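You operate a simulated robot arm through the tools that you are given. There is no shell and no other tool. Be economical: measure what you need, move in short steps, check, and stop when the job is done.

The job below is to be done with a simulated robot arm. You get a single attempt, and the scene is never put back.

Task
Swap the brown card on the light box for the silver one and switch on.
Fine: the brown card goes in the desk drawer, closed after; turn the light box knob up till it stops.

It is judged by the outcome, as a careful person would: the job done as asked, and still so three seconds after it is handed in. It fails if anything else is knocked over, pushed out of place, dropped, spilled or broken.

Robot
A 7-joint arm with a three-finger gripper, on a carriage that runs on a rail from [0, -1682] to [0, 798] (x, y) and turns from -108 to 225 degrees about z. Base frame: it is fixed where the carriage stands at the start and does not move with it; the origin is on the floor, on the carriage's upright axis, x ahead of it, y to its left, z up; the surface under the hand at the start is at about z = 850. Readings come in mm, degrees, newtons and seconds.
With the tool pointing down near the work surface it reaches from about 220 to 740 mm from the robot's upright axis, wherever it stands. Its first joint turns from -115.0 to 115.0 degrees. Places, roughly: desk drawer [500, 400, 700]; inside of the desk drawer [500, 400, 600]; light box knob [600, 700, 900]; light box switch [700, 800, 900]; pane of the light box [700, 700, 900]; thumb wheel [700, 600, 900]. Payload 2.69 kg.
The tool frame sits at the grasp point between the pads (the TCP): z along the fingers, y along the line on which they close. The tips reach 30 mm beyond it. Largest opening 128 mm; the body of the gripper starts 117 mm behind the TCP.
Orientation is that of the tool frame in the base frame, as a unit quaternion [w, x, y, z]. With the fingers straight down and closing along the base's y, the tool's x points along the base's -x, its y along +y and its z along -z.

Tools
- The arm moves only by the tool apply_moves. Its argument "series" is a list of rows, each a list of 7 numbers: the shift along the base's x, y, z in units of 500 mm (1.0 is 500 mm), then the turn, a rotation vector about the base's x, y, z in units of 45 degrees (1.0 is 45 degrees), then the closure, from 0 (fully open) to 1 (shut). In form: [[dx, dy, dz, wx, wy, wz, hand], ...]. A call has 1 to 8 rows; each row is the pose to reach, as a shift and turn from the pose commanded when the call began. A call with a number of a shift or a turn outside -1 to 1 is refused whole. Rows are played at 5 a second. More than 50 mm and 8.6 degrees between two rows, or a gripper value outside its range, and nothing of the call is played. A pose out of reach is approached as far as the arm can. The call stops where the force on the tool passes 50 N (or 10 N more than at its start, if that is more) or the arm is blocked; 0.2 s more then pass. The fingers move at their own pace and stop on an object; they squeeze with about 43 N. The grip force told is the motor's: it shows also when the fingers shut on nothing. Time passes only in rows, and 0.2 s behind the last, so rows that repeat a pose let the fingers close. The reply holds the time, the measured pose of the TCP, the force on the tool along the base axes, the opening and the grip force, in the units named above and with some noise, with the torque about the TCP (base axes, N m) and any sound that the robot's microphone picked up.
- Cameras (640 x 400 px; columns grow to the right, rows downward): "scene" is now at [8.8, 197.2, 1681.9]; the picture's right is [0.40, -0.92, 0.00], its down [-0.73, -0.32, -0.61] and it looks along [0.56, 0.24, -0.80] (base axes); focal length 259 px, centre (320, 200). "wrist" rides on the gripper at [58, 54, -131] in the tool frame; the picture's right is [-0.68, 0.74, 0.00], its down [-0.62, -0.57, -0.55] and it looks along [-0.40, -0.37, 0.84] (tool axes); focal length 234 px, centre (320, 200). There is no depth. A picture from a camera that has moved, and an enlarged one, comes with that camera's place and axes in the base frame and with its lens.
- snapshot(camera): a new picture of that camera. No time passes.
- lift_body(by): slides the trunk up (or, below 0, down) by that many mm; the arm and the scene camera ride with it, the base frame stays. It gives what a move gives, with no picture.
- steer(legs): drives the robot by 1 to 6 legs, each [ahead, left, turn to the left] in mm, mm and degrees, along the robot's own axes; the way and the turn of a leg run together, so that a leg with both is an arc; at most 1500 mm and 180 degrees a leg. The arm and the cameras ride along, it lands a little off, and it stops where it bumps. It keeps to its track: a leg is cut to what the track allows. It gives what a move gives.
- turn_head(pan, tilt): turns the head with the scene camera to pan (to the left, within 155 degrees either way) and tilt (down, from -29 to 69), counted from straight ahead of the robot. It gives what a move gives.
- zoom(camera, box): a new picture of the part [left, top, right, bottom] of that camera's present view, enlarged. No time passes.
- close_job(): hands the job in; it is judged then, once.

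Work in short steps. Places have to be worked out from the pictures, the camera data and where the tool is seen: move nearer, look again, correct. Check each grasp and each placing, and mend what went wrong. You have 120 turns and 90 pictures in all, those below and enlarged ones among them. Open the gripper and draw the arm clear of the work before you hand the job in, unless the task says otherwise; then end with one line.

The tools are called as name(argument=value, ...) on one line, values as JSON. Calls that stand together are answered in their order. apply_moves: Moves the arm, as the interface text tells. Its arguments: {"type":"object","properties":{"series":{"type":"array"}},"required":["series"]} The other tools are called the same way: lift_body (by) slides the trunk up or down; steer (legs) drives the base; turn_head (pan, tilt) turns the head that bears the scene camera; snapshot (camera) takes a picture; zoom (camera, box) takes an enlarged picture of a part of a camera's view; close_job () hands the job in.

At the start:

```text
time: 0.0
tcp_pos: [548.5, 219.9, 1180.6]
tcp_rot: [0.0, 0.0, 1.0, 0.001]
contact_force: [-1.0, -0.2, -0.6]
moment: [-0.02, 0.02, 0.03]
opening: 128.2
finger_force: 0.1
trunk travel left (down, up): [-850.0, 140.0]
robot x, y, heading: [0.6, -0.7, 0.0]
head pan, tilt: [23.4, 52.7]
```

scene: 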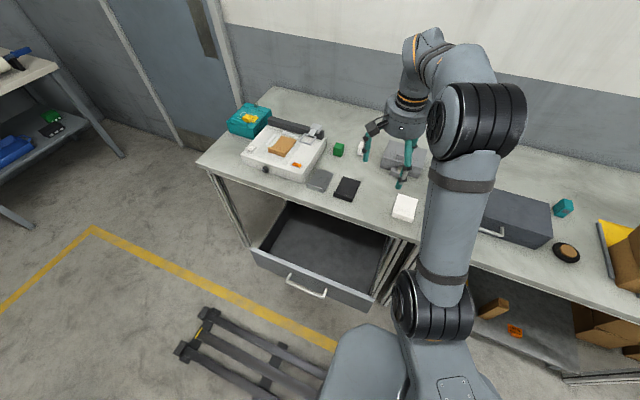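
wrist: 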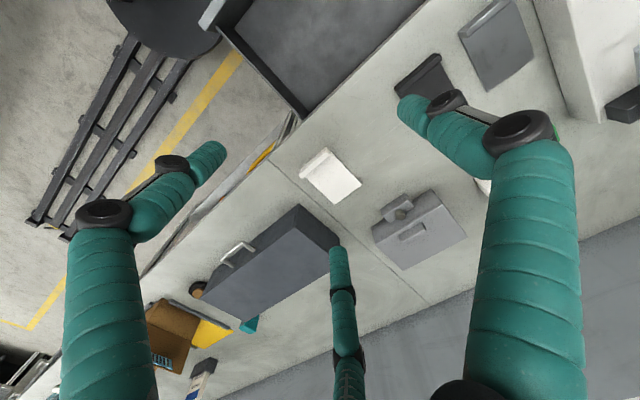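

The light box is seen at the left end of the desk, with the drawer already open below it. I zoom in on it for detail.

zoom(camera="scene", box=[220, 90, 360, 190])

zoom(camera="scene", box=[300, 120, 440, 220])

```text
4.00 times, centred on (290, 140) of scene
camera zoom: at [8.8, 197.2, 1681.9], right [0.4, -0.92, 0.0], down [-0.73, -0.32, -0.61], along [0.56, 0.24, -0.8], focal length 1036 px, centre (440, 440)
```

zoom: 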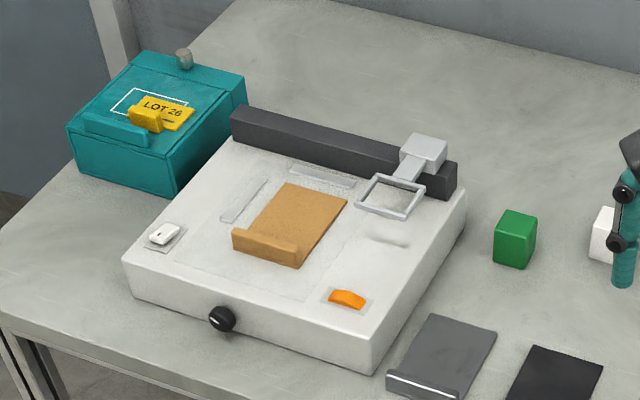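

```text
4.00 times, centred on (370, 170) of scene
camera zoom: at [8.8, 197.2, 1681.9], right [0.4, -0.92, 0.0], down [-0.73, -0.32, -0.61], along [0.56, 0.24, -0.8], focal length 1036 px, centre (120, 320)
```

zoom: 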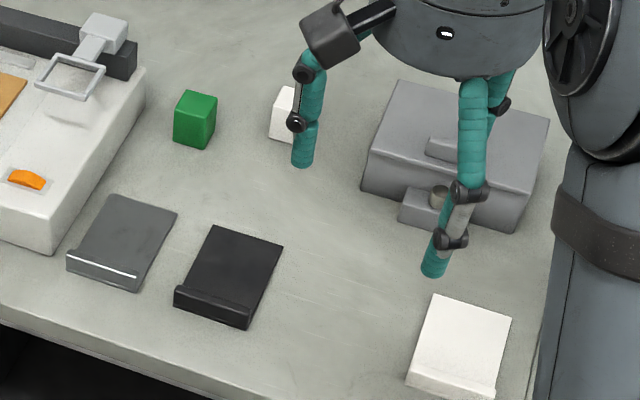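

The brown card sits at about (768, 710) on the pane, the silver (glinting grey) card at about (693, 493), and the knob on the front face at about (626, 720, 880). I drive left to be in front of the light box for a closer look.

steer(legs=[[0, 450, 0]])

turn_head(pan=15, tilt=52)

snapshot(camera="scene")

snapshot(camera="wrist")

```text
time: 2.7
tcp_pos: [549.4, 675.7, 1180.2]
tcp_rot: [0.0, 0.0, 1.0, 0.001]
contact_force: [0.0, 0.6, -0.6]
moment: [-0.03, 0.04, -0.04]
opening: 128.0
finger_force: 0.0
trunk travel left (down, up): [-850.0, 140.0]
robot x, y, heading: [2.3, 452.4, -0.1]
head pan, tilt: [23.4, 52.7]
```

```text
time: 3.4
tcp_pos: [548.0, 675.5, 1180.9]
tcp_rot: [0.001, 0.001, 1.0, 0.0]
contact_force: [0.1, -0.4, -0.1]
moment: [0.04, 0.01, -0.02]
opening: 128.3
finger_force: 0.0
trunk travel left (down, up): [-850.0, 140.0]
robot x, y, heading: [0.7, 454.6, -0.2]
head pan, tilt: [15.0, 52.0]
```

```text
85 pictures are left
camera scene: at [13.2, 641.8, 1682.8], right [0.26, -0.97, 0.0], down [-0.76, -0.2, -0.62], along [0.59, 0.16, -0.79], focal length 259 px, centre (320, 200)
```

scene: 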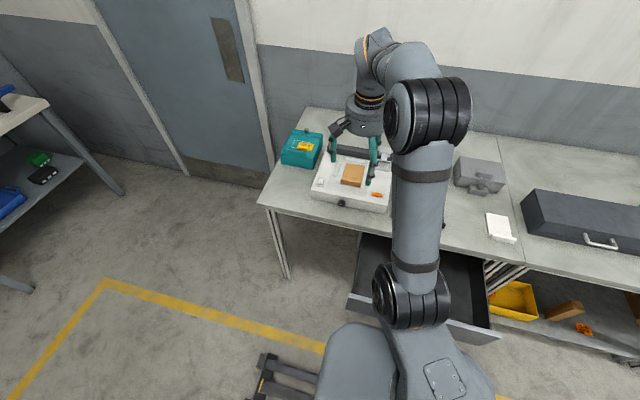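

```text
84 pictures are left
camera wrist: at [491.1, 727.9, 1311.6], right [0.68, 0.74, 0.0], down [0.61, -0.57, 0.55], along [0.4, -0.37, -0.84], focal length 234 px, centre (320, 200)
```

wrist: 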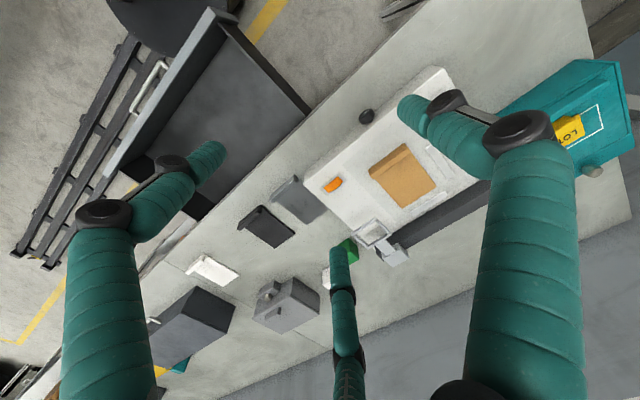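

The hand looks three-fingered in the pictures, so I want to know its true shape before going near anything. I zoom on it and on the light box.

zoom(camera="scene", box=[265, 90, 425, 220])

zoom(camera="wrist", box=[240, 50, 500, 270])

```text
3.08 times, centred on (345, 155) of scene
camera zoom: at [13.2, 641.8, 1682.8], right [0.26, -0.97, 0.0], down [-0.76, -0.2, -0.62], along [0.59, 0.16, -0.79], focal length 797 px, centre (243, 338)
```

zoom: 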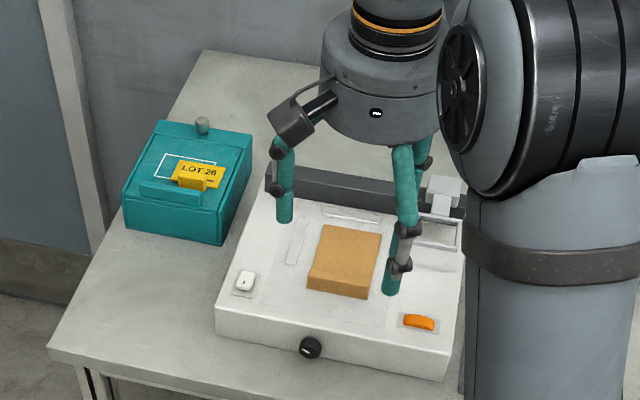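

```text
1.82 times, centred on (370, 160) of wrist
camera zoom: at [491.1, 727.9, 1311.6], right [0.68, 0.74, 0.0], down [0.61, -0.57, 0.55], along [0.4, -0.37, -0.84], focal length 426 px, centre (229, 273)
```

zoom: 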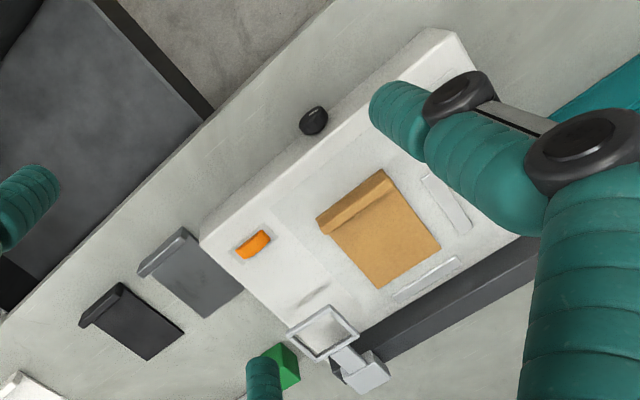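

I shut the hand in free air to see how the fingers meet.

apply_moves(series=[[0, 0, 0, 0, 0, 0, 1], [0, 0, 0, 0, 0, 0, 1], [0, 0, 0, 0, 0, 0, 1], [0, 0, 0, 0, 0, 0, 1], [0, 0, 0, 0, 0, 0, 1], [0, 0, 0, 0, 0, 0, 1], [0, 0, 0, 0, 0, 0, 1], [0, 0, 0, 0, 0, 0, 1]])

snapshot(camera="wrist")

zoom(camera="scene", box=[265, 90, 425, 220])

```text
time: 5.2
tcp_pos: [548.2, 674.3, 1180.0]
tcp_rot: [-0.001, 0.001, 1.0, 0.001]
contact_force: [0.1, -0.6, -0.6]
moment: [0.02, -0.02, 0.01]
opening: 2.6
finger_force: 7.2
trunk travel left (down, up): [-850.0, 140.0]
robot x, y, heading: [-1.9, 453.5, -0.1]
head pan, tilt: [15.0, 52.0]
```

```text
81 pictures are left
camera wrist: at [491.1, 727.9, 1311.6], right [0.68, 0.74, 0.0], down [0.61, -0.57, 0.55], along [0.4, -0.37, -0.84], focal length 234 px, centre (320, 200)
```

wrist: 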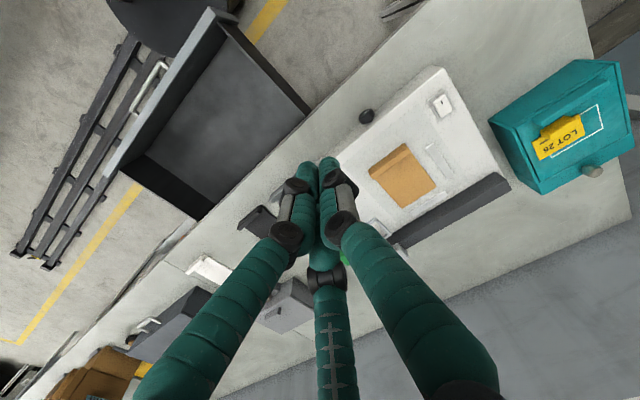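

```text
3.08 times, centred on (345, 155) of scene
camera zoom: at [13.2, 641.8, 1682.8], right [0.26, -0.97, 0.0], down [-0.76, -0.2, -0.62], along [0.59, 0.16, -0.79], focal length 797 px, centre (243, 338)
```

zoom: 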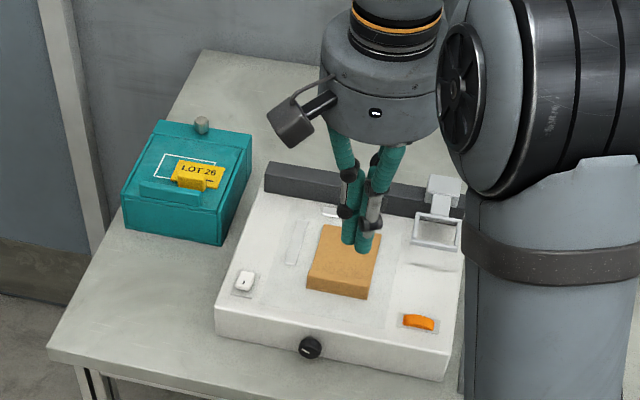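

All fingers converge at the centre. Now zoom on the light box details with the view unobstructed.

zoom(camera="wrist", box=[340, 70, 480, 220])

zoom(camera="scene", box=[310, 165, 350, 215])

```text
2.67 times, centred on (410, 145) of wrist
camera zoom: at [491.1, 727.9, 1311.6], right [0.68, 0.74, 0.0], down [0.61, -0.57, 0.55], along [0.4, -0.37, -0.84], focal length 624 px, centre (80, 347)
```

zoom: 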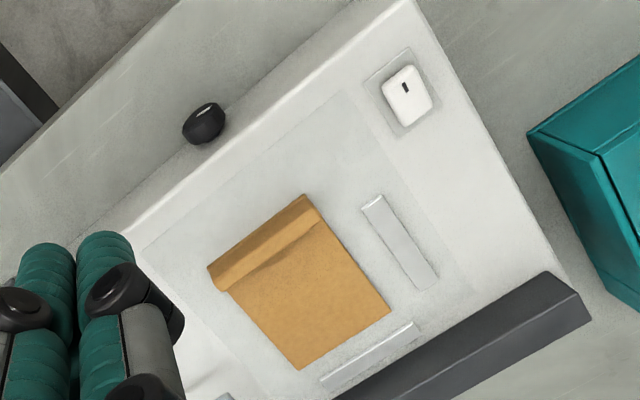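

```text
8.00 times, centred on (330, 190) of scene
camera zoom: at [13.2, 641.8, 1682.8], right [0.26, -0.97, 0.0], down [-0.76, -0.2, -0.62], along [0.59, 0.16, -0.79], focal length 2073 px, centre (240, 280)
```

zoom: 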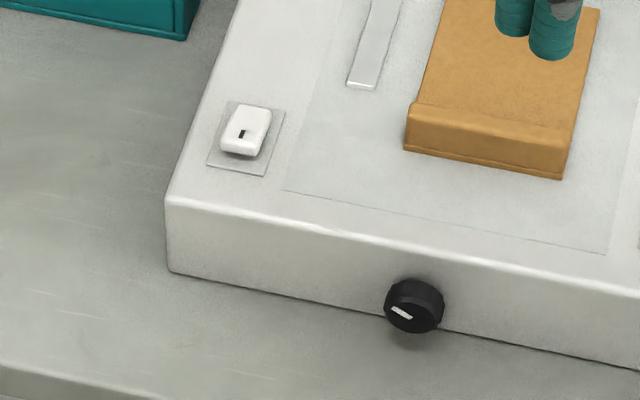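

The card is about 75 × 120 mm with a lip at the front edge (x≈690–715); box top z≈905. I move the carriage to be in front of the box and rotate the hand 90° so that it closes along x, for the lip grasp.

steer(legs=[[0, 150, 0]])

apply_moves(series=[[0, -0.04, -0.02, 0, 0, 0.1667, 1], [0, -0.08, -0.04, 0, 0, 0.3333, 1], [0, -0.12, -0.06, 0, 0, 0.5, 1], [0, -0.16, -0.08, 0, 0, 0.6667, 1], [0, -0.2, -0.1, 0, 0, 0.8333, 1], [0, -0.25, -0.12, 0, 0, 1.0, 1]])

apply_moves(series=[[0, 0, -0.02, 0, 0, 0.1667, 1], [0, 0, -0.04, 0, 0, 0.3333, 1], [0, 0, -0.06, 0, 0, 0.5, 1], [0, 0, -0.08, 0, 0, 0.6667, 1], [0, 0, -0.1, 0, 0, 0.8333, 1], [0, 0, -0.12, 0, 0, 1.0, 1]])

snapshot(camera="wrist")

```text
time: 6.6
tcp_pos: [549.8, 822.6, 1180.2]
tcp_rot: [0.0, 0.0, 1.0, 0.001]
contact_force: [-0.9, 0.1, 0.3]
moment: [-0.01, 0.0, 0.04]
opening: 2.0
finger_force: 31.8
trunk travel left (down, up): [-850.0, 140.0]
robot x, y, heading: [-1.1, 602.7, -0.0]
head pan, tilt: [15.0, 52.0]
```

```text
time: 8.0
tcp_pos: [548.6, 697.0, 1118.4]
tcp_rot: [0.001, -0.383, 0.924, 0.0]
contact_force: [0.4, 0.3, -0.6]
moment: [0.05, 0.01, 0.03]
opening: 2.2
finger_force: 31.3
trunk travel left (down, up): [-850.0, 140.0]
robot x, y, heading: [-1.2, 601.1, -0.1]
head pan, tilt: [15.0, 52.0]
```

```text
time: 9.4
tcp_pos: [550.1, 697.9, 1058.8]
tcp_rot: [-0.001, 0.707, -0.707, 0.0]
contact_force: [-0.1, 0.0, 0.1]
moment: [-0.02, 0.03, 0.01]
opening: 1.9
finger_force: 31.6
trunk travel left (down, up): [-850.0, 140.0]
robot x, y, heading: [-3.7, 602.5, -0.3]
head pan, tilt: [15.0, 52.0]
```

```text
77 pictures are left
camera wrist: at [495.9, 638.7, 1191.0], right [-0.74, 0.68, 0.0], down [0.57, 0.62, 0.55], along [0.37, 0.4, -0.84], focal length 234 px, centre (320, 200)
```

wrist: 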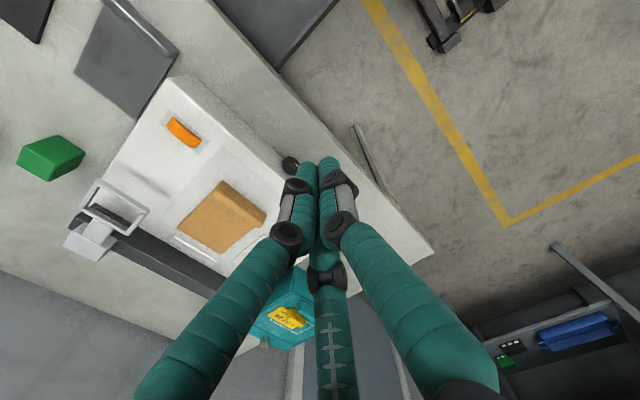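

Zooming in on the brown card and silver card from this nearer spot.

zoom(camera="wrist", box=[160, 100, 320, 270])

zoom(camera="wrist", box=[20, 0, 220, 150])

snapshot(camera="scene")

```text
2.35 times, centred on (240, 185) of wrist
camera zoom: at [495.9, 638.7, 1191.0], right [-0.74, 0.68, 0.0], down [0.57, 0.62, 0.55], along [0.37, 0.4, -0.84], focal length 551 px, centre (508, 235)
```

zoom: 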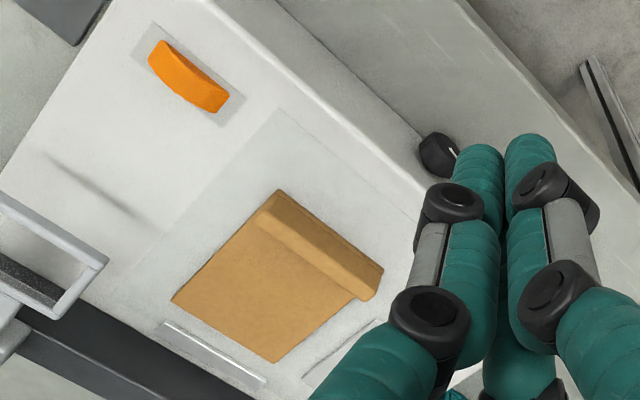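

```text
2.67 times, centred on (120, 75) of wrist
camera zoom: at [495.9, 638.7, 1191.0], right [-0.74, 0.68, 0.0], down [0.57, 0.62, 0.55], along [0.37, 0.4, -0.84], focal length 624 px, centre (853, 533)
```

zoom: 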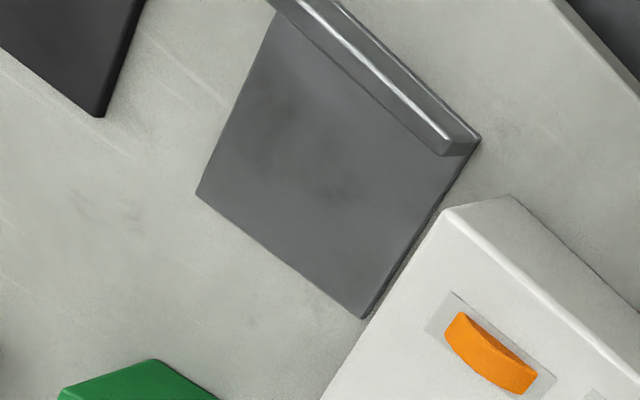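

```text
74 pictures are left
camera scene: at [13.5, 790.4, 1682.8], right [0.26, -0.97, 0.0], down [-0.76, -0.2, -0.62], along [0.59, 0.16, -0.79], focal length 259 px, centre (320, 200)
```

scene: 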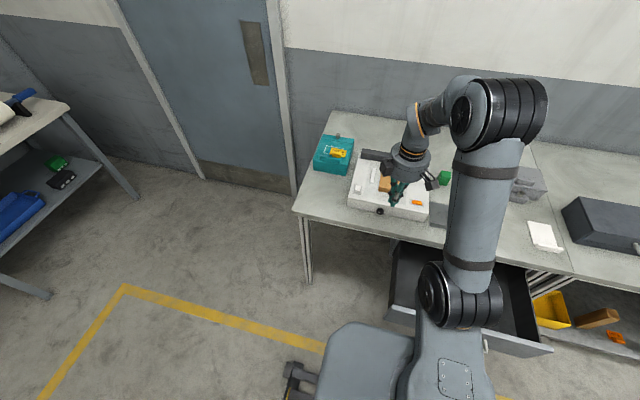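

The lip appears as an upright bar at x≈700–710, y≈662–738, top near z≈930. I move above it, opening to about 60 mm.

apply_moves(series=[[0.08, 0, 0, 0, 0, 0, 0.53], [0.16, 0.0, 0, 0, 0, 0, 0.53], [0.24, 0.002, -0.02, 0, 0, 0, 0.53], [0.31, 0.004, -0.08, 0, 0, 0, 0.53], [0.31, 0.004, -0.12, 0, 0, 0, 0.53]])

snapshot(camera="wrist")

zoom(camera="scene", box=[330, 120, 470, 230])

```text
time: 10.6
tcp_pos: [705.6, 700.6, 1001.3]
tcp_rot: [0.001, -0.706, 0.708, 0.0]
contact_force: [-0.5, -0.1, 1.1]
moment: [0.0, -0.02, 0.0]
opening: 60.2
finger_force: 0.0
trunk travel left (down, up): [-850.0, 140.0]
robot x, y, heading: [0.7, 605.1, -0.0]
head pan, tilt: [15.0, 52.0]
```

```text
73 pictures are left
camera wrist: at [650.6, 641.3, 1132.4], right [-0.74, 0.68, 0.0], down [0.57, 0.61, 0.55], along [0.37, 0.4, -0.84], focal length 234 px, centre (320, 200)
```

wrist: 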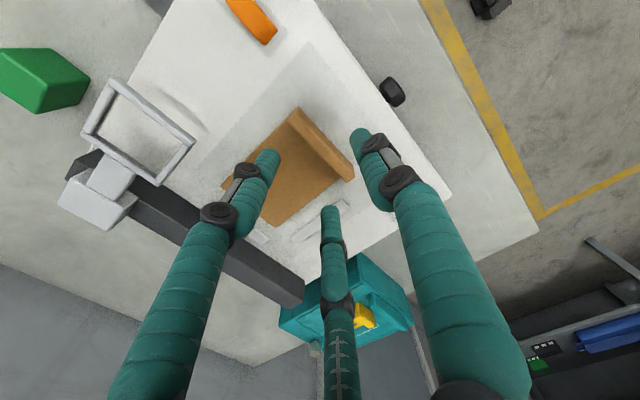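

```text
3.64 times, centred on (400, 175) of scene
camera zoom: at [12.1, 790.4, 1682.9], right [0.26, -0.97, 0.0], down [-0.76, -0.2, -0.62], along [0.6, 0.16, -0.79], focal length 942 px, centre (29, 291)
```

zoom: 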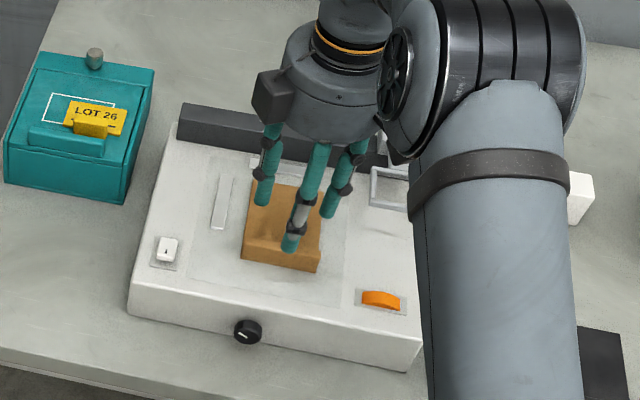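

The lip lies between the fingers, about centred at x≈703, y≈695. I descend to TCP z≈950 (tips ≈920).

apply_moves(series=[[0, -0.004, -0.04, 0, 0, 0, 0.53], [0, -0.004, -0.08, 0, 0, 0, 0.53], [0, -0.004, -0.104, 0, 0, 0, 0.53]])

zoom(camera="wrist", box=[220, 80, 420, 230])

```text
time: 11.4
tcp_pos: [704.2, 699.3, 947.8]
tcp_rot: [0.0, -0.706, 0.708, -0.001]
contact_force: [0.1, 0.0, 0.1]
moment: [-0.04, 0.0, 0.0]
opening: 60.1
finger_force: 0.0
trunk travel left (down, up): [-850.0, 140.0]
robot x, y, heading: [-1.8, 598.6, -0.1]
head pan, tilt: [15.0, 52.0]
```

```text
2.67 times, centred on (320, 155) of wrist
camera zoom: at [650.9, 639.9, 1079.5], right [-0.74, 0.68, 0.0], down [0.57, 0.61, 0.55], along [0.37, 0.4, -0.84], focal length 624 px, centre (320, 320)
```

zoom: 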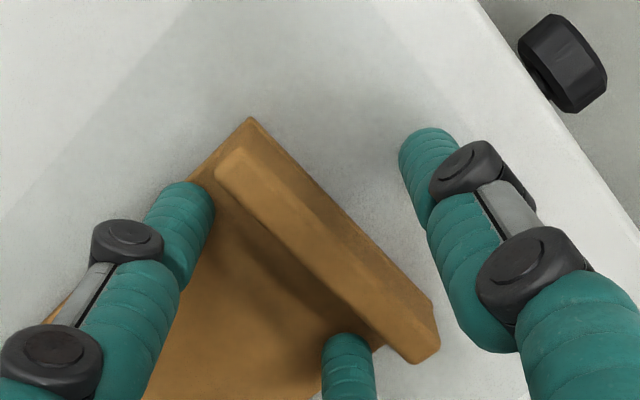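

The lip lies well between the fingers with no contact; I close.

apply_moves(series=[[0, 0, 0, 0, 0, 0, 1], [0, 0, 0, 0, 0, 0, 1], [0, 0, 0, 0, 0, 0, 1], [0, 0, 0, 0, 0, 0, 1], [0, 0, 0, 0, 0, 0, 1]])

zoom(camera="wrist", box=[220, 80, 420, 230])

```text
time: 12.6
tcp_pos: [704.3, 699.3, 947.9]
tcp_rot: [0.001, -0.707, 0.708, 0.0]
contact_force: [0.0, -0.3, -0.2]
moment: [-0.01, -0.01, -0.01]
opening: 19.6
finger_force: 36.7
trunk travel left (down, up): [-850.0, 140.0]
robot x, y, heading: [-2.3, 602.6, -0.3]
head pan, tilt: [15.0, 52.0]
```

```text
2.67 times, centred on (320, 155) of wrist
camera zoom: at [650.8, 639.8, 1079.8], right [-0.74, 0.68, 0.0], down [0.57, 0.61, 0.55], along [0.37, 0.4, -0.84], focal length 624 px, centre (320, 320)
```

zoom: 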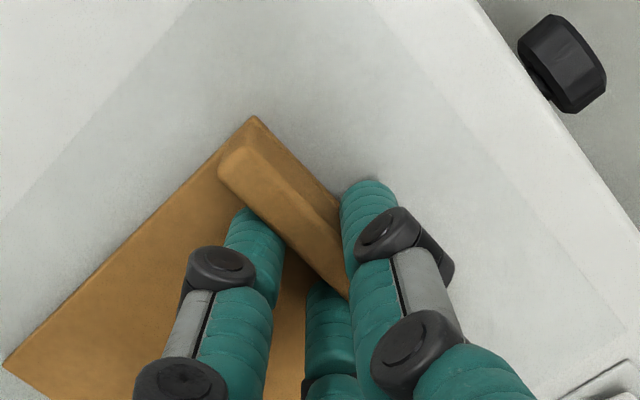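

The lip is held (opening 19.6 mm). I lift gently and check.

apply_moves(series=[[0, 0, 0.01, 0, 0, 0, 1], [0, 0, 0.03, 0, 0, 0, 1], [0, 0, 0.1, 0, 0, 0, 1], [0, 0, 0.18, 0, 0, 0, 1]])

snapshot(camera="wrist")

zoom(camera="scene", box=[330, 120, 470, 230])

```text
time: 13.6
tcp_pos: [704.1, 699.2, 1039.0]
tcp_rot: [0.0, 0.707, -0.707, 0.0]
contact_force: [0.6, -0.4, -0.3]
moment: [0.02, 0.01, 0.04]
opening: 19.5
finger_force: 42.8
trunk travel left (down, up): [-850.0, 140.0]
robot x, y, heading: [2.2, 598.2, -0.0]
head pan, tilt: [15.0, 52.0]
```

```text
69 pictures are left
camera wrist: at [650.0, 640.4, 1170.5], right [-0.74, 0.68, 0.0], down [0.57, 0.62, 0.55], along [0.37, 0.4, -0.84], focal length 234 px, centre (320, 200)
```

wrist: 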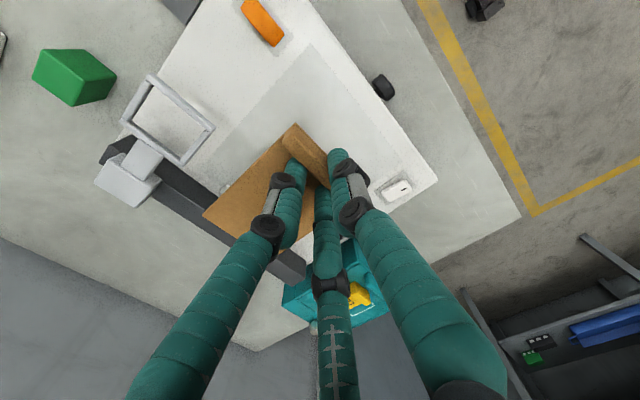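

```text
3.64 times, centred on (400, 175) of scene
camera zoom: at [12.5, 790.8, 1682.7], right [0.26, -0.97, 0.0], down [-0.76, -0.2, -0.62], along [0.6, 0.16, -0.79], focal length 942 px, centre (29, 291)
```

zoom: 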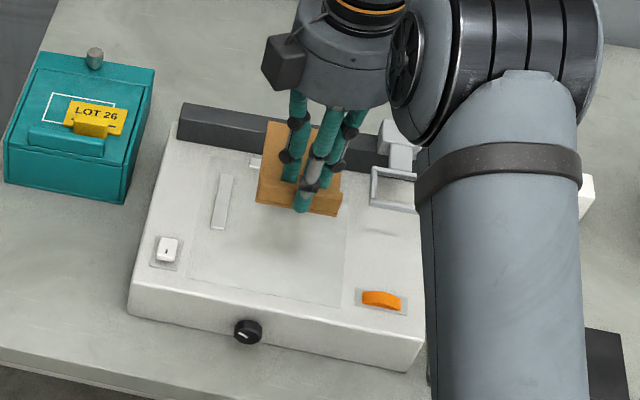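

The card is held level. I draw back to x≈400 at this height, then drive right to be over the open drawer.

apply_moves(series=[[-0.08, 0, 0.02, 0, 0, 0, 1], [-0.16, 0, 0.04, 0, 0, 0, 1], [-0.24, 0, 0.04, 0, 0, 0, 1], [-0.32, 0, 0.04, 0, 0, 0, 1], [-0.4, 0, 0.04, 0, 0, 0, 1], [-0.48, 0, 0.04, 0, 0, 0, 1], [-0.56, 0, 0.04, 0, 0, 0, 1], [-0.61, 0, 0.04, 0, 0, 0, 1]])

steer(legs=[[0, -280, 0]])

turn_head(pan=0, tilt=60)

snapshot(camera="scene")

snapshot(camera="wrist")

```text
time: 15.4
tcp_pos: [398.0, 699.2, 1059.0]
tcp_rot: [0.001, -0.706, 0.708, 0.0]
contact_force: [-0.3, -0.3, -1.7]
moment: [-0.02, 0.0, -0.02]
opening: 19.3
finger_force: 42.6
trunk travel left (down, up): [-850.0, 140.0]
robot x, y, heading: [0.7, 602.6, -0.2]
head pan, tilt: [15.0, 52.0]
```

```text
time: 17.4
tcp_pos: [399.7, 420.1, 1059.7]
tcp_rot: [-0.001, -0.707, 0.707, -0.001]
contact_force: [-0.6, -0.5, -0.4]
moment: [0.05, 0.02, -0.01]
opening: 18.7
finger_force: 42.8
trunk travel left (down, up): [-850.0, 140.0]
robot x, y, heading: [-0.7, 326.2, 0.3]
head pan, tilt: [15.0, 52.0]
```

```text
time: 18.1
tcp_pos: [399.1, 421.7, 1057.2]
tcp_rot: [-0.001, 0.707, -0.707, -0.001]
contact_force: [0.2, 0.1, -0.6]
moment: [-0.03, -0.01, -0.02]
opening: 18.9
finger_force: 42.5
trunk travel left (down, up): [-850.0, 140.0]
robot x, y, heading: [0.6, 325.8, 0.1]
head pan, tilt: [0.0, 60.0]
```

```text
67 pictures are left
camera scene: at [7.1, 493.2, 1672.9], right [0.0, -1.0, 0.0], down [-0.87, 0.0, -0.5], along [0.5, 0.0, -0.87], focal length 259 px, centre (320, 200)
```

scene: 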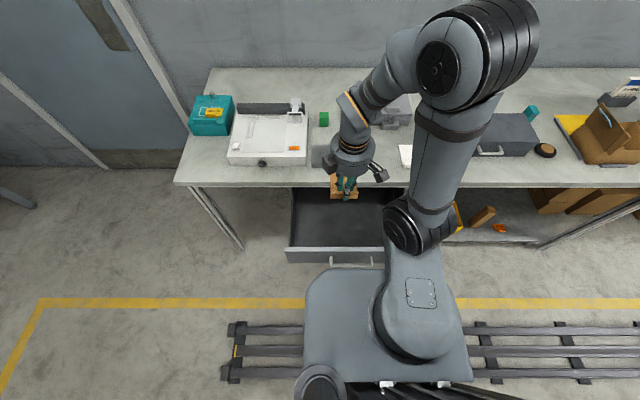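

```text
66 pictures are left
camera wrist: at [345.6, 362.5, 1189.7], right [-0.74, 0.68, 0.0], down [0.57, 0.62, 0.55], along [0.37, 0.4, -0.84], focal length 234 px, centre (320, 200)
```

wrist: 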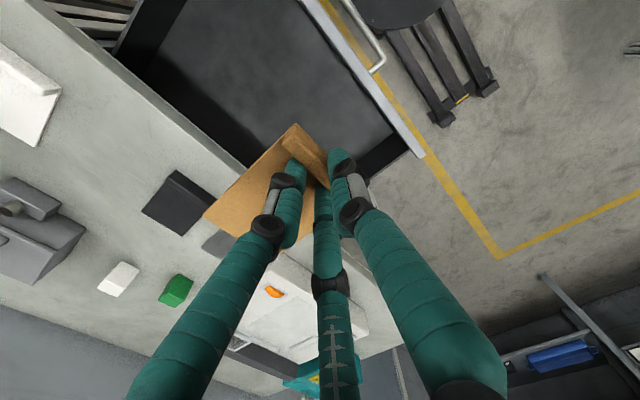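

The drawer is empty, its front at x≈320, rim z≈775, floor roughly 640–660. The card (x 395–510, y≈420) clears rim and desk edge; I lower it toward the floor with the arm.

apply_moves(series=[[0.0, 0, -0.09, 0, 0, 0, 1], [0.0, 0, -0.18, 0, 0, 0, 1], [0.0, 0, -0.27, 0, 0, 0, 1], [0.0, 0, -0.36, 0, 0, 0, 1], [0.0, 0, -0.45, 0, 0, 0, 1], [0.0, 0, -0.54, 0, 0, 0, 1], [0.0, 0, -0.6, 0, 0, 0, 1]])

snapshot(camera="wrist")

snapshot(camera="scene")

```text
time: 19.7
tcp_pos: [401.0, 420.0, 757.6]
tcp_rot: [-0.001, -0.707, 0.707, 0.0]
contact_force: [-0.7, 0.2, 0.1]
moment: [-0.01, 0.0, -0.01]
opening: 19.1
finger_force: 42.9
trunk travel left (down, up): [-850.0, 140.0]
robot x, y, heading: [-1.3, 323.7, 0.1]
head pan, tilt: [0.0, 60.0]
```

```text
65 pictures are left
camera wrist: at [346.2, 361.3, 889.3], right [-0.74, 0.68, 0.0], down [0.57, 0.62, 0.55], along [0.37, 0.4, -0.84], focal length 234 px, centre (320, 200)
```

wrist: 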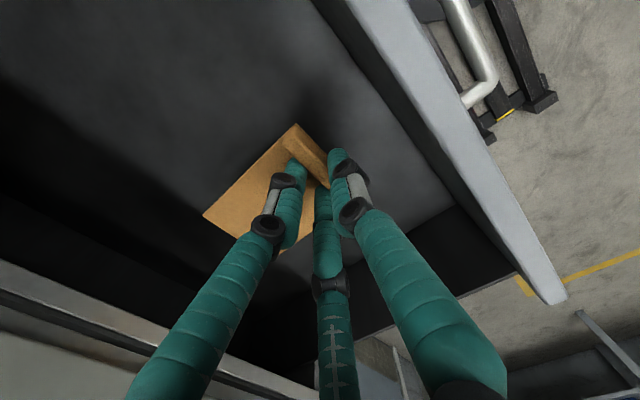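

```text
64 pictures are left
camera scene: at [7.5, 493.0, 1672.9], right [0.0, -1.0, 0.0], down [-0.87, 0.0, -0.5], along [0.5, 0.0, -0.87], focal length 259 px, centre (320, 200)
```

scene: 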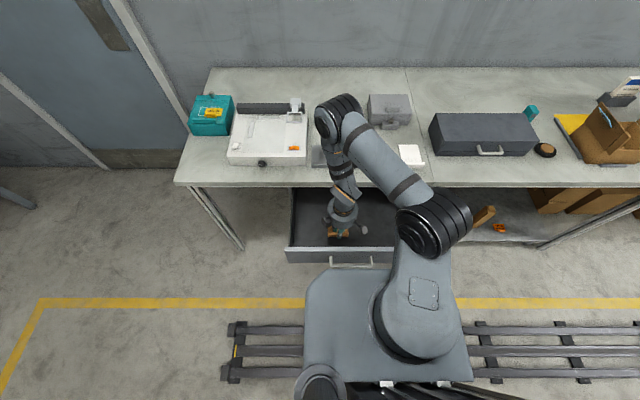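

The card is well inside the drawer with space all round. I lower on in small steps, watching for contact.

apply_moves(series=[[0, 0, -0.02, 0, 0, 0, 1], [0, 0, -0.04, 0, 0, 0, 1], [0, 0, -0.06, 0, 0, 0, 1], [0, 0, -0.08, 0, 0, 0, 1]])

snapshot(camera="wrist")

```text
time: 20.7
tcp_pos: [400.1, 420.7, 717.2]
tcp_rot: [0.0, 0.708, -0.706, 0.0]
contact_force: [0.2, 0.4, 0.1]
moment: [-0.02, 0.02, 0.03]
opening: 18.8
finger_force: 43.1
trunk travel left (down, up): [-850.0, 140.0]
robot x, y, heading: [0.2, 329.2, -0.1]
head pan, tilt: [0.0, 60.0]
```

```text
63 pictures are left
camera wrist: at [345.8, 362.0, 849.5], right [-0.74, 0.68, 0.0], down [0.57, 0.62, 0.55], along [0.37, 0.4, -0.84], focal length 234 px, centre (320, 200)
```

wrist: 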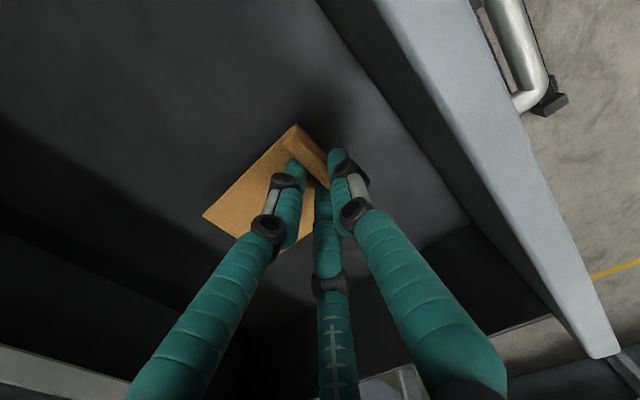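

Estimated floor z≈640, so about 35 mm to go; small steps down till contact.

apply_moves(series=[[0, 0, -0.016, 0, 0, 0, 1], [0, 0, -0.032, 0, 0, 0, 1], [0, 0, -0.044, 0, 0, 0, 1], [0, 0, -0.052, 0, 0, 0, 1], [0, 0, -0.058, 0, 0, 0, 1]])

```text
time: 21.9
tcp_pos: [401.3, 421.5, 690.0]
tcp_rot: [0.0, -0.707, 0.707, -0.001]
contact_force: [0.6, -0.6, -0.7]
moment: [0.04, 0.06, 0.02]
opening: 18.5
finger_force: 43.3
trunk travel left (down, up): [-850.0, 140.0]
robot x, y, heading: [5.4, 326.6, -0.2]
head pan, tilt: [0.0, 60.0]
```

apply_moves(series=[[0, 0, -0.006, 0, 0, 0, 1], [0, 0, -0.012, 0, 0, 0, 1], [0, 0, -0.018, 0, 0, 0, 1]])

snapshot(camera="wrist")

```text
time: 22.7
tcp_pos: [399.3, 421.1, 679.8]
tcp_rot: [0.0, -0.707, 0.707, 0.0]
contact_force: [0.6, -0.8, -1.2]
moment: [0.0, 0.04, -0.01]
opening: 19.2
finger_force: 42.5
trunk travel left (down, up): [-850.0, 140.0]
robot x, y, heading: [1.0, 328.6, 0.1]
head pan, tilt: [0.0, 60.0]
```

```text
62 pictures are left
camera wrist: at [345.6, 362.3, 811.8], right [-0.74, 0.68, 0.0], down [0.57, 0.62, 0.55], along [0.37, 0.4, -0.84], focal length 234 px, centre (320, 200)
```

wrist: 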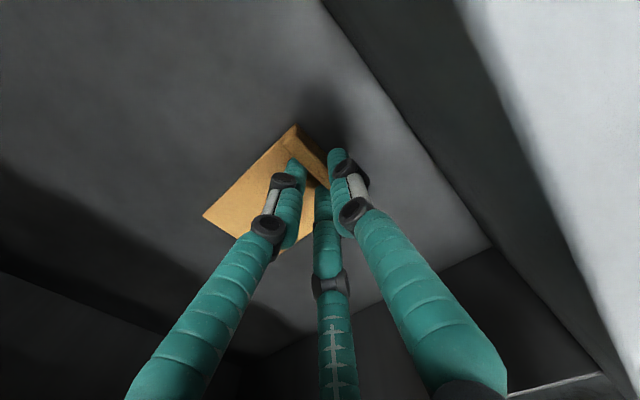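

Nearly there; continue in 3 mm steps until the force shows contact.

apply_moves(series=[[0, 0, -0.006, 0, 0, 0, 1], [0, 0, -0.012, 0, 0, 0, 1], [0, 0, -0.018, 0, 0, 0, 1], [0, 0, -0.024, 0, 0, 0, 1]])

```text
time: 23.4
tcp_pos: [398.7, 422.2, 676.3]
tcp_rot: [0.002, -0.706, 0.708, -0.001]
contact_force: [-0.3, -3.0, 46.2]
moment: [-0.09, 0.25, 0.09]
opening: 18.7
finger_force: 43.0
trunk travel left (down, up): [-850.0, 140.0]
robot x, y, heading: [1.3, 326.2, -0.4]
head pan, tilt: [0.0, 60.0]
stopped in row 3: the force on the tool passed its limit at 59 N (the readings are from after the stop); the commanded pose is now the measured one
```

Contact with the floor at TCP z≈677. I ease up 1 mm and open to 60 mm.

apply_moves(series=[[0, 0, 0.002, 0, 0, 0, 1], [0, 0, 0.002, 0, 0, 0, 0.7], [0, 0, 0.002, 0, 0, 0, 0.53], [0, 0, 0.002, 0, 0, 0, 0.53], [0, 0, 0.002, 0, 0, 0, 0.53]])

apply_moves(series=[[0, 0, 0.02, 0, 0, 0, 0.53], [0, 0, 0.08, 0, 0, 0, 0.53], [0, 0, 0.16, 0, 0, 0, 0.53], [0, 0, 0.24, 0, 0, 0, 0.6], [0, 0, 0.32, 0, 0, 0, 0.8], [0, 0, 0.4, 0, 0, 0, 1], [0, 0, 0.48, 0, 0, 0, 1], [0, 0, 0.56, 0, 0, 0, 1]])

snapshot(camera="wrist")

snapshot(camera="scene")

```text
time: 24.6
tcp_pos: [401.8, 421.9, 674.2]
tcp_rot: [0.001, -0.707, 0.708, 0.0]
contact_force: [0.2, -0.6, -0.2]
moment: [0.02, 0.0, 0.04]
opening: 60.4
finger_force: 0.0
trunk travel left (down, up): [-850.0, 140.0]
robot x, y, heading: [-2.3, 324.5, 0.0]
head pan, tilt: [0.0, 60.0]
```

```text
time: 26.4
tcp_pos: [400.3, 421.4, 955.9]
tcp_rot: [0.001, -0.707, 0.708, 0.0]
contact_force: [-0.3, 0.1, -0.4]
moment: [0.03, -0.04, 0.0]
opening: 2.4
finger_force: 17.3
trunk travel left (down, up): [-850.0, 140.0]
robot x, y, heading: [0.5, 324.6, 0.0]
head pan, tilt: [0.0, 60.0]
```

```text
61 pictures are left
camera wrist: at [345.7, 362.6, 1087.6], right [-0.74, 0.68, 0.0], down [0.56, 0.61, 0.55], along [0.37, 0.4, -0.83], focal length 234 px, centre (320, 200)
```

wrist: 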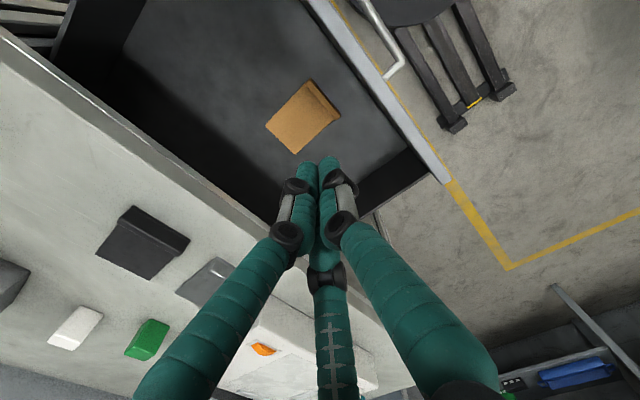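

```text
60 pictures are left
camera scene: at [5.6, 492.2, 1672.9], right [0.0, -1.0, 0.0], down [-0.87, 0.0, -0.5], along [0.5, 0.0, -0.87], focal length 259 px, centre (320, 200)
```

scene: 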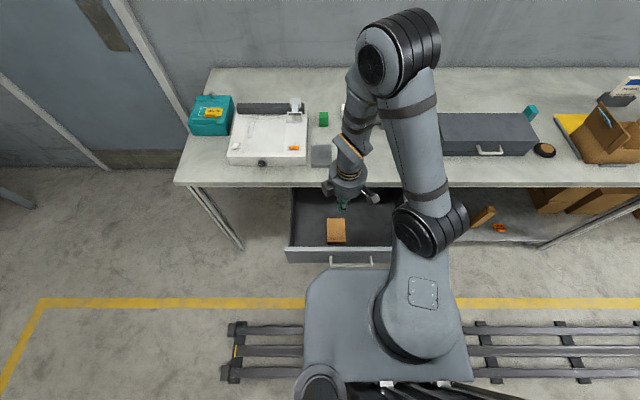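

The brown card rests in the drawer. The silver card lies at x≈625–740, y≈446–526, with its lip near x≈631. I rise, drive left 200, and go above its lip, opening to 60 mm.

apply_moves(series=[[0, 0, 0.08, 0, 0, 0, 1], [0, 0, 0.16, 0, 0, 0, 1]])

steer(legs=[[0, 200, 0]])

apply_moves(series=[[0.07, -0.05, 0, 0, 0, 0, 1], [0.14, -0.1, 0, 0, 0, 0, 0.8], [0.21, -0.15, 0, 0, 0, 0, 0.53], [0.28, -0.2, 0, 0, 0, 0, 0.53], [0.35, -0.25, 0, 0, 0, 0, 0.53], [0.42, -0.272, -0.04, 0, 0, 0, 0.53], [0.462, -0.272, -0.08, 0, 0, 0, 0.53]])

snapshot(camera="wrist")

```text
time: 27.0
tcp_pos: [400.4, 422.2, 1036.4]
tcp_rot: [0.0, -0.706, 0.708, 0.0]
contact_force: [0.2, -0.7, -0.4]
moment: [0.0, 0.03, 0.02]
opening: 2.0
finger_force: 31.3
trunk travel left (down, up): [-850.0, 140.0]
robot x, y, heading: [-4.8, 326.7, 0.0]
head pan, tilt: [0.0, 60.0]
```

```text
time: 28.6
tcp_pos: [400.8, 619.8, 1035.2]
tcp_rot: [0.001, -0.707, 0.708, 0.0]
contact_force: [0.6, -0.1, 0.2]
moment: [-0.05, -0.02, -0.04]
opening: 2.2
finger_force: 31.8
trunk travel left (down, up): [-850.0, 140.0]
robot x, y, heading: [-0.2, 524.4, -0.3]
head pan, tilt: [0.0, 60.0]
```

```text
time: 30.2
tcp_pos: [633.7, 485.3, 995.8]
tcp_rot: [0.001, -0.705, 0.709, 0.001]
contact_force: [0.2, 0.6, 0.2]
moment: [-0.01, 0.0, 0.01]
opening: 60.0
finger_force: 0.1
trunk travel left (down, up): [-850.0, 140.0]
robot x, y, heading: [0.5, 527.2, -0.2]
head pan, tilt: [0.0, 60.0]
```

```text
59 pictures are left
camera wrist: at [578.7, 425.8, 1127.1], right [-0.73, 0.68, 0.0], down [0.57, 0.61, 0.55], along [0.37, 0.4, -0.84], focal length 234 px, centre (320, 200)
```

wrist: 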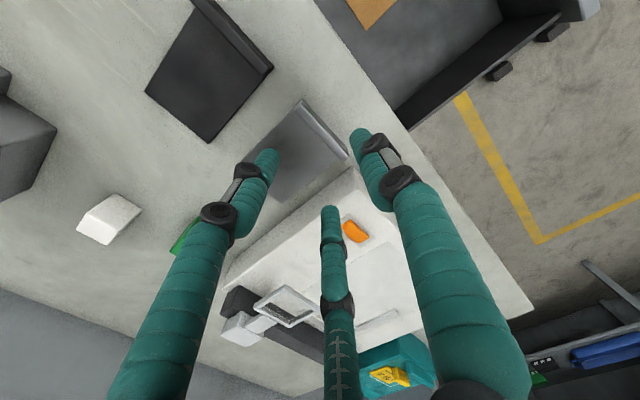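

The lip appears centred at about (626, 484). I shift 7 mm toward the robot and go down half way, then look.

apply_moves(series=[[-0.014, 0, -0.05, 0, 0, 0, 0.53], [-0.014, 0, -0.11, 0, 0, 0, 0.53]])

snapshot(camera="wrist")

```text
time: 30.8
tcp_pos: [626.0, 485.2, 941.2]
tcp_rot: [0.0, -0.706, 0.708, 0.0]
contact_force: [0.0, 0.6, -0.4]
moment: [0.03, 0.01, 0.03]
opening: 60.0
finger_force: 0.0
trunk travel left (down, up): [-850.0, 140.0]
robot x, y, heading: [2.9, 524.4, -0.2]
head pan, tilt: [0.0, 60.0]
```

```text
58 pictures are left
camera wrist: at [571.1, 426.0, 1072.2], right [-0.73, 0.68, 0.0], down [0.57, 0.61, 0.55], along [0.37, 0.4, -0.83], focal length 234 px, centre (320, 200)
```

wrist: 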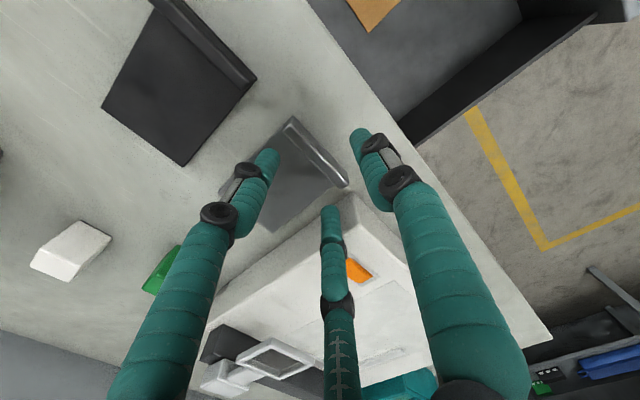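

Same relative view as with the brown card. I lower to TCP z≈895.

apply_moves(series=[[0, 0, -0.04, 0, 0, 0, 0.53], [0, 0, -0.08, 0, 0, 0, 0.53], [0, 0, -0.092, 0, 0, 0, 0.53]])

zoom(camera="wrist", box=[220, 80, 420, 230])

```text
time: 31.6
tcp_pos: [625.8, 484.6, 894.4]
tcp_rot: [0.001, -0.706, 0.708, 0.0]
contact_force: [1.0, 0.0, -0.6]
moment: [-0.03, 0.06, -0.03]
opening: 59.8
finger_force: 0.0
trunk travel left (down, up): [-850.0, 140.0]
robot x, y, heading: [1.9, 520.6, -0.1]
head pan, tilt: [0.0, 60.0]
```

```text
2.67 times, centred on (320, 155) of wrist
camera zoom: at [572.7, 426.6, 1024.9], right [-0.73, 0.68, 0.0], down [0.57, 0.61, 0.55], along [0.37, 0.4, -0.84], focal length 624 px, centre (320, 320)
```

zoom: 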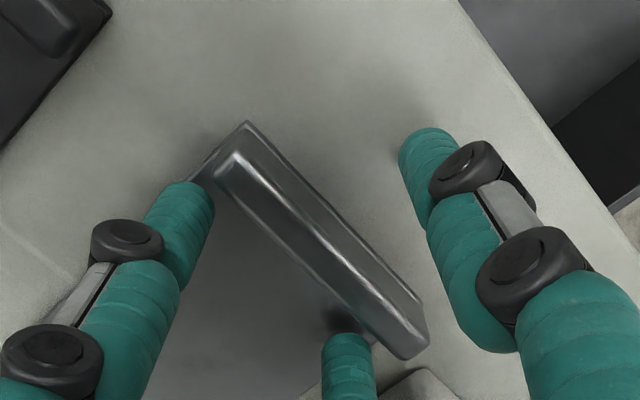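

Nearly the same view as before closing on brown. Close and lift slightly.

apply_moves(series=[[0, 0, 0, 0, 0, 0, 1], [0, 0, 0, 0, 0, 0, 1], [0, 0, 0, 0, 0, 0, 1], [0, 0, 0, 0, 0, 0, 1], [0, 0, 0, 0, 0, 0, 1], [0, 0, 0.01, 0, 0, 0, 1], [0, 0, 0.03, 0, 0, 0, 1]])

zoom(camera="wrist", box=[180, 60, 440, 260])

```text
time: 33.2
tcp_pos: [623.6, 485.1, 909.6]
tcp_rot: [0.002, -0.706, 0.709, 0.001]
contact_force: [0.1, -0.2, -1.4]
moment: [0.02, 0.06, -0.01]
opening: 19.8
finger_force: 42.9
trunk travel left (down, up): [-850.0, 140.0]
robot x, y, heading: [-1.1, 526.9, -0.2]
head pan, tilt: [0.0, 60.0]
```

```text
2.00 times, centred on (310, 160) of wrist
camera zoom: at [570.5, 426.4, 1041.4], right [-0.73, 0.68, 0.0], down [0.57, 0.61, 0.55], along [0.37, 0.4, -0.83], focal length 468 px, centre (340, 280)
```

zoom: 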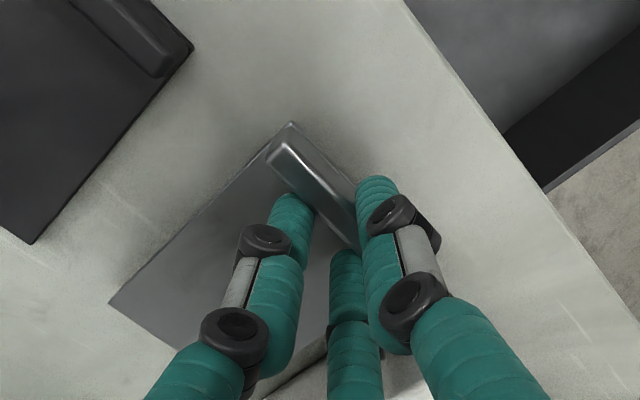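

Silver is held. I lift it, drive left 130, and move toward the box while looking at the empty pane and stops.

apply_moves(series=[[0, 0, 0.09, 0, 0, 0, 1], [0, 0, 0.18, 0, 0, 0, 1], [0, 0, 0.26, 0, 0, 0, 1]])

steer(legs=[[0, 180, 0]])

turn_head(pan=8, tilt=52)

snapshot(camera="scene")

snapshot(camera="wrist")

```text
time: 34.0
tcp_pos: [623.1, 486.2, 1041.5]
tcp_rot: [0.001, -0.706, 0.708, 0.0]
contact_force: [-0.6, 0.3, -1.4]
moment: [-0.02, 0.0, 0.0]
opening: 19.8
finger_force: 42.9
trunk travel left (down, up): [-850.0, 140.0]
robot x, y, heading: [-3.8, 526.9, -0.1]
head pan, tilt: [0.0, 60.0]
```

```text
time: 35.5
tcp_pos: [625.3, 666.5, 1040.3]
tcp_rot: [0.002, -0.706, 0.709, 0.0]
contact_force: [-0.5, 0.5, -2.5]
moment: [-0.07, 0.07, -0.01]
opening: 19.8
finger_force: 42.9
trunk travel left (down, up): [-850.0, 140.0]
robot x, y, heading: [-4.8, 703.9, -0.1]
head pan, tilt: [0.0, 60.0]
```

```text
time: 36.2
tcp_pos: [624.9, 666.2, 1039.5]
tcp_rot: [0.002, -0.706, 0.708, 0.0]
contact_force: [-0.1, -0.2, -2.2]
moment: [-0.02, 0.01, -0.03]
opening: 19.7
finger_force: 43.0
trunk travel left (down, up): [-850.0, 140.0]
robot x, y, heading: [1.5, 704.6, -0.0]
head pan, tilt: [8.0, 52.0]
```

```text
55 pictures are left
camera scene: at [15.3, 883.2, 1682.8], right [0.14, -0.99, 0.0], down [-0.78, -0.11, -0.62], along [0.61, 0.08, -0.79], focal length 259 px, centre (320, 200)
```

scene: 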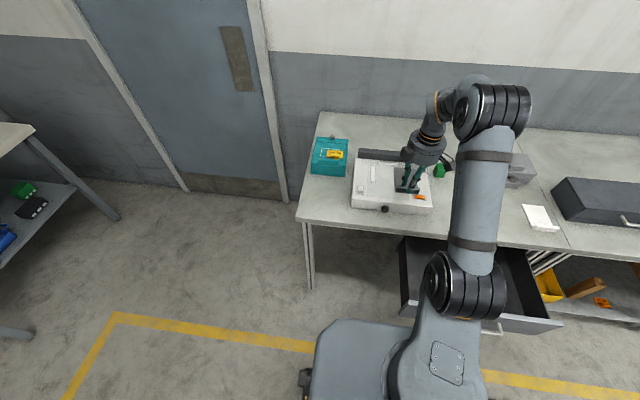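

```text
54 pictures are left
camera wrist: at [570.6, 606.8, 1171.2], right [-0.73, 0.68, 0.0], down [0.57, 0.61, 0.55], along [0.37, 0.4, -0.83], focal length 234 px, centre (320, 200)
```

wrist: 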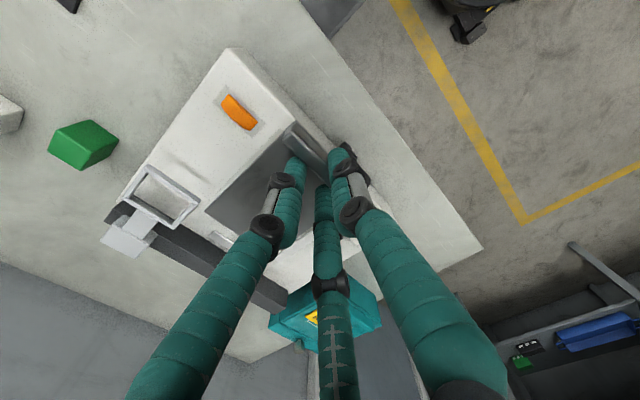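

Left stop is at y≈765 and rear stop at x≈836; brown sat a little inside them near the pane centre. I'll put silver in the brown card's place (TCP ≈ 706, 702). Moving above first.

apply_moves(series=[[0.05, 0.03, 0, 0, 0, 0, 1], [0.1, 0.06, 0, 0, 0, 0, 1], [0.162, 0.072, 0, 0, 0, 0, 1], [0.162, 0.072, -0.08, 0, 0, 0, 1], [0.162, 0.072, -0.15, 0, 0, 0, 1]])

snapshot(camera="wrist")

zoom(camera="scene", box=[340, 130, 460, 220])

```text
time: 37.4
tcp_pos: [707.1, 701.7, 963.9]
tcp_rot: [0.001, -0.706, 0.708, 0.0]
contact_force: [1.2, 0.2, -1.9]
moment: [0.0, 0.08, 0.0]
opening: 19.9
finger_force: 43.0
trunk travel left (down, up): [-850.0, 140.0]
robot x, y, heading: [-1.5, 701.6, 0.1]
head pan, tilt: [8.0, 52.0]
```

```text
53 pictures are left
camera wrist: at [653.0, 643.3, 1095.6], right [-0.73, 0.68, 0.0], down [0.57, 0.61, 0.55], along [0.37, 0.4, -0.83], focal length 234 px, centre (320, 200)
```

wrist: 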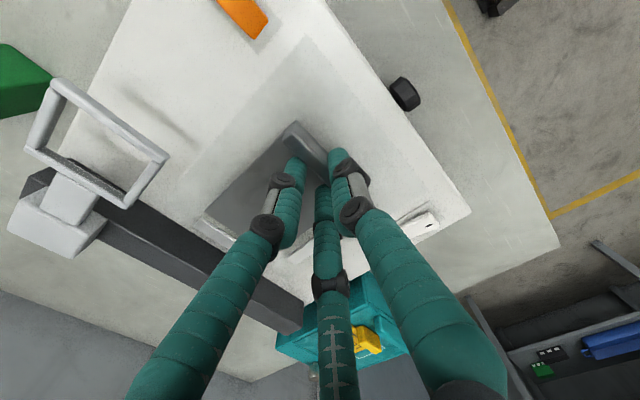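

```text
4.44 times, centred on (400, 175) of scene
camera zoom: at [16.9, 883.5, 1682.8], right [0.14, -0.99, 0.0], down [-0.78, -0.11, -0.61], along [0.61, 0.08, -0.79], focal length 1151 px, centre (-36, 311)
```

zoom: 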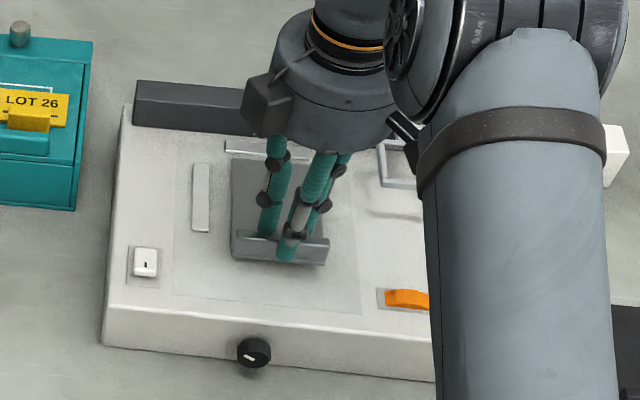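

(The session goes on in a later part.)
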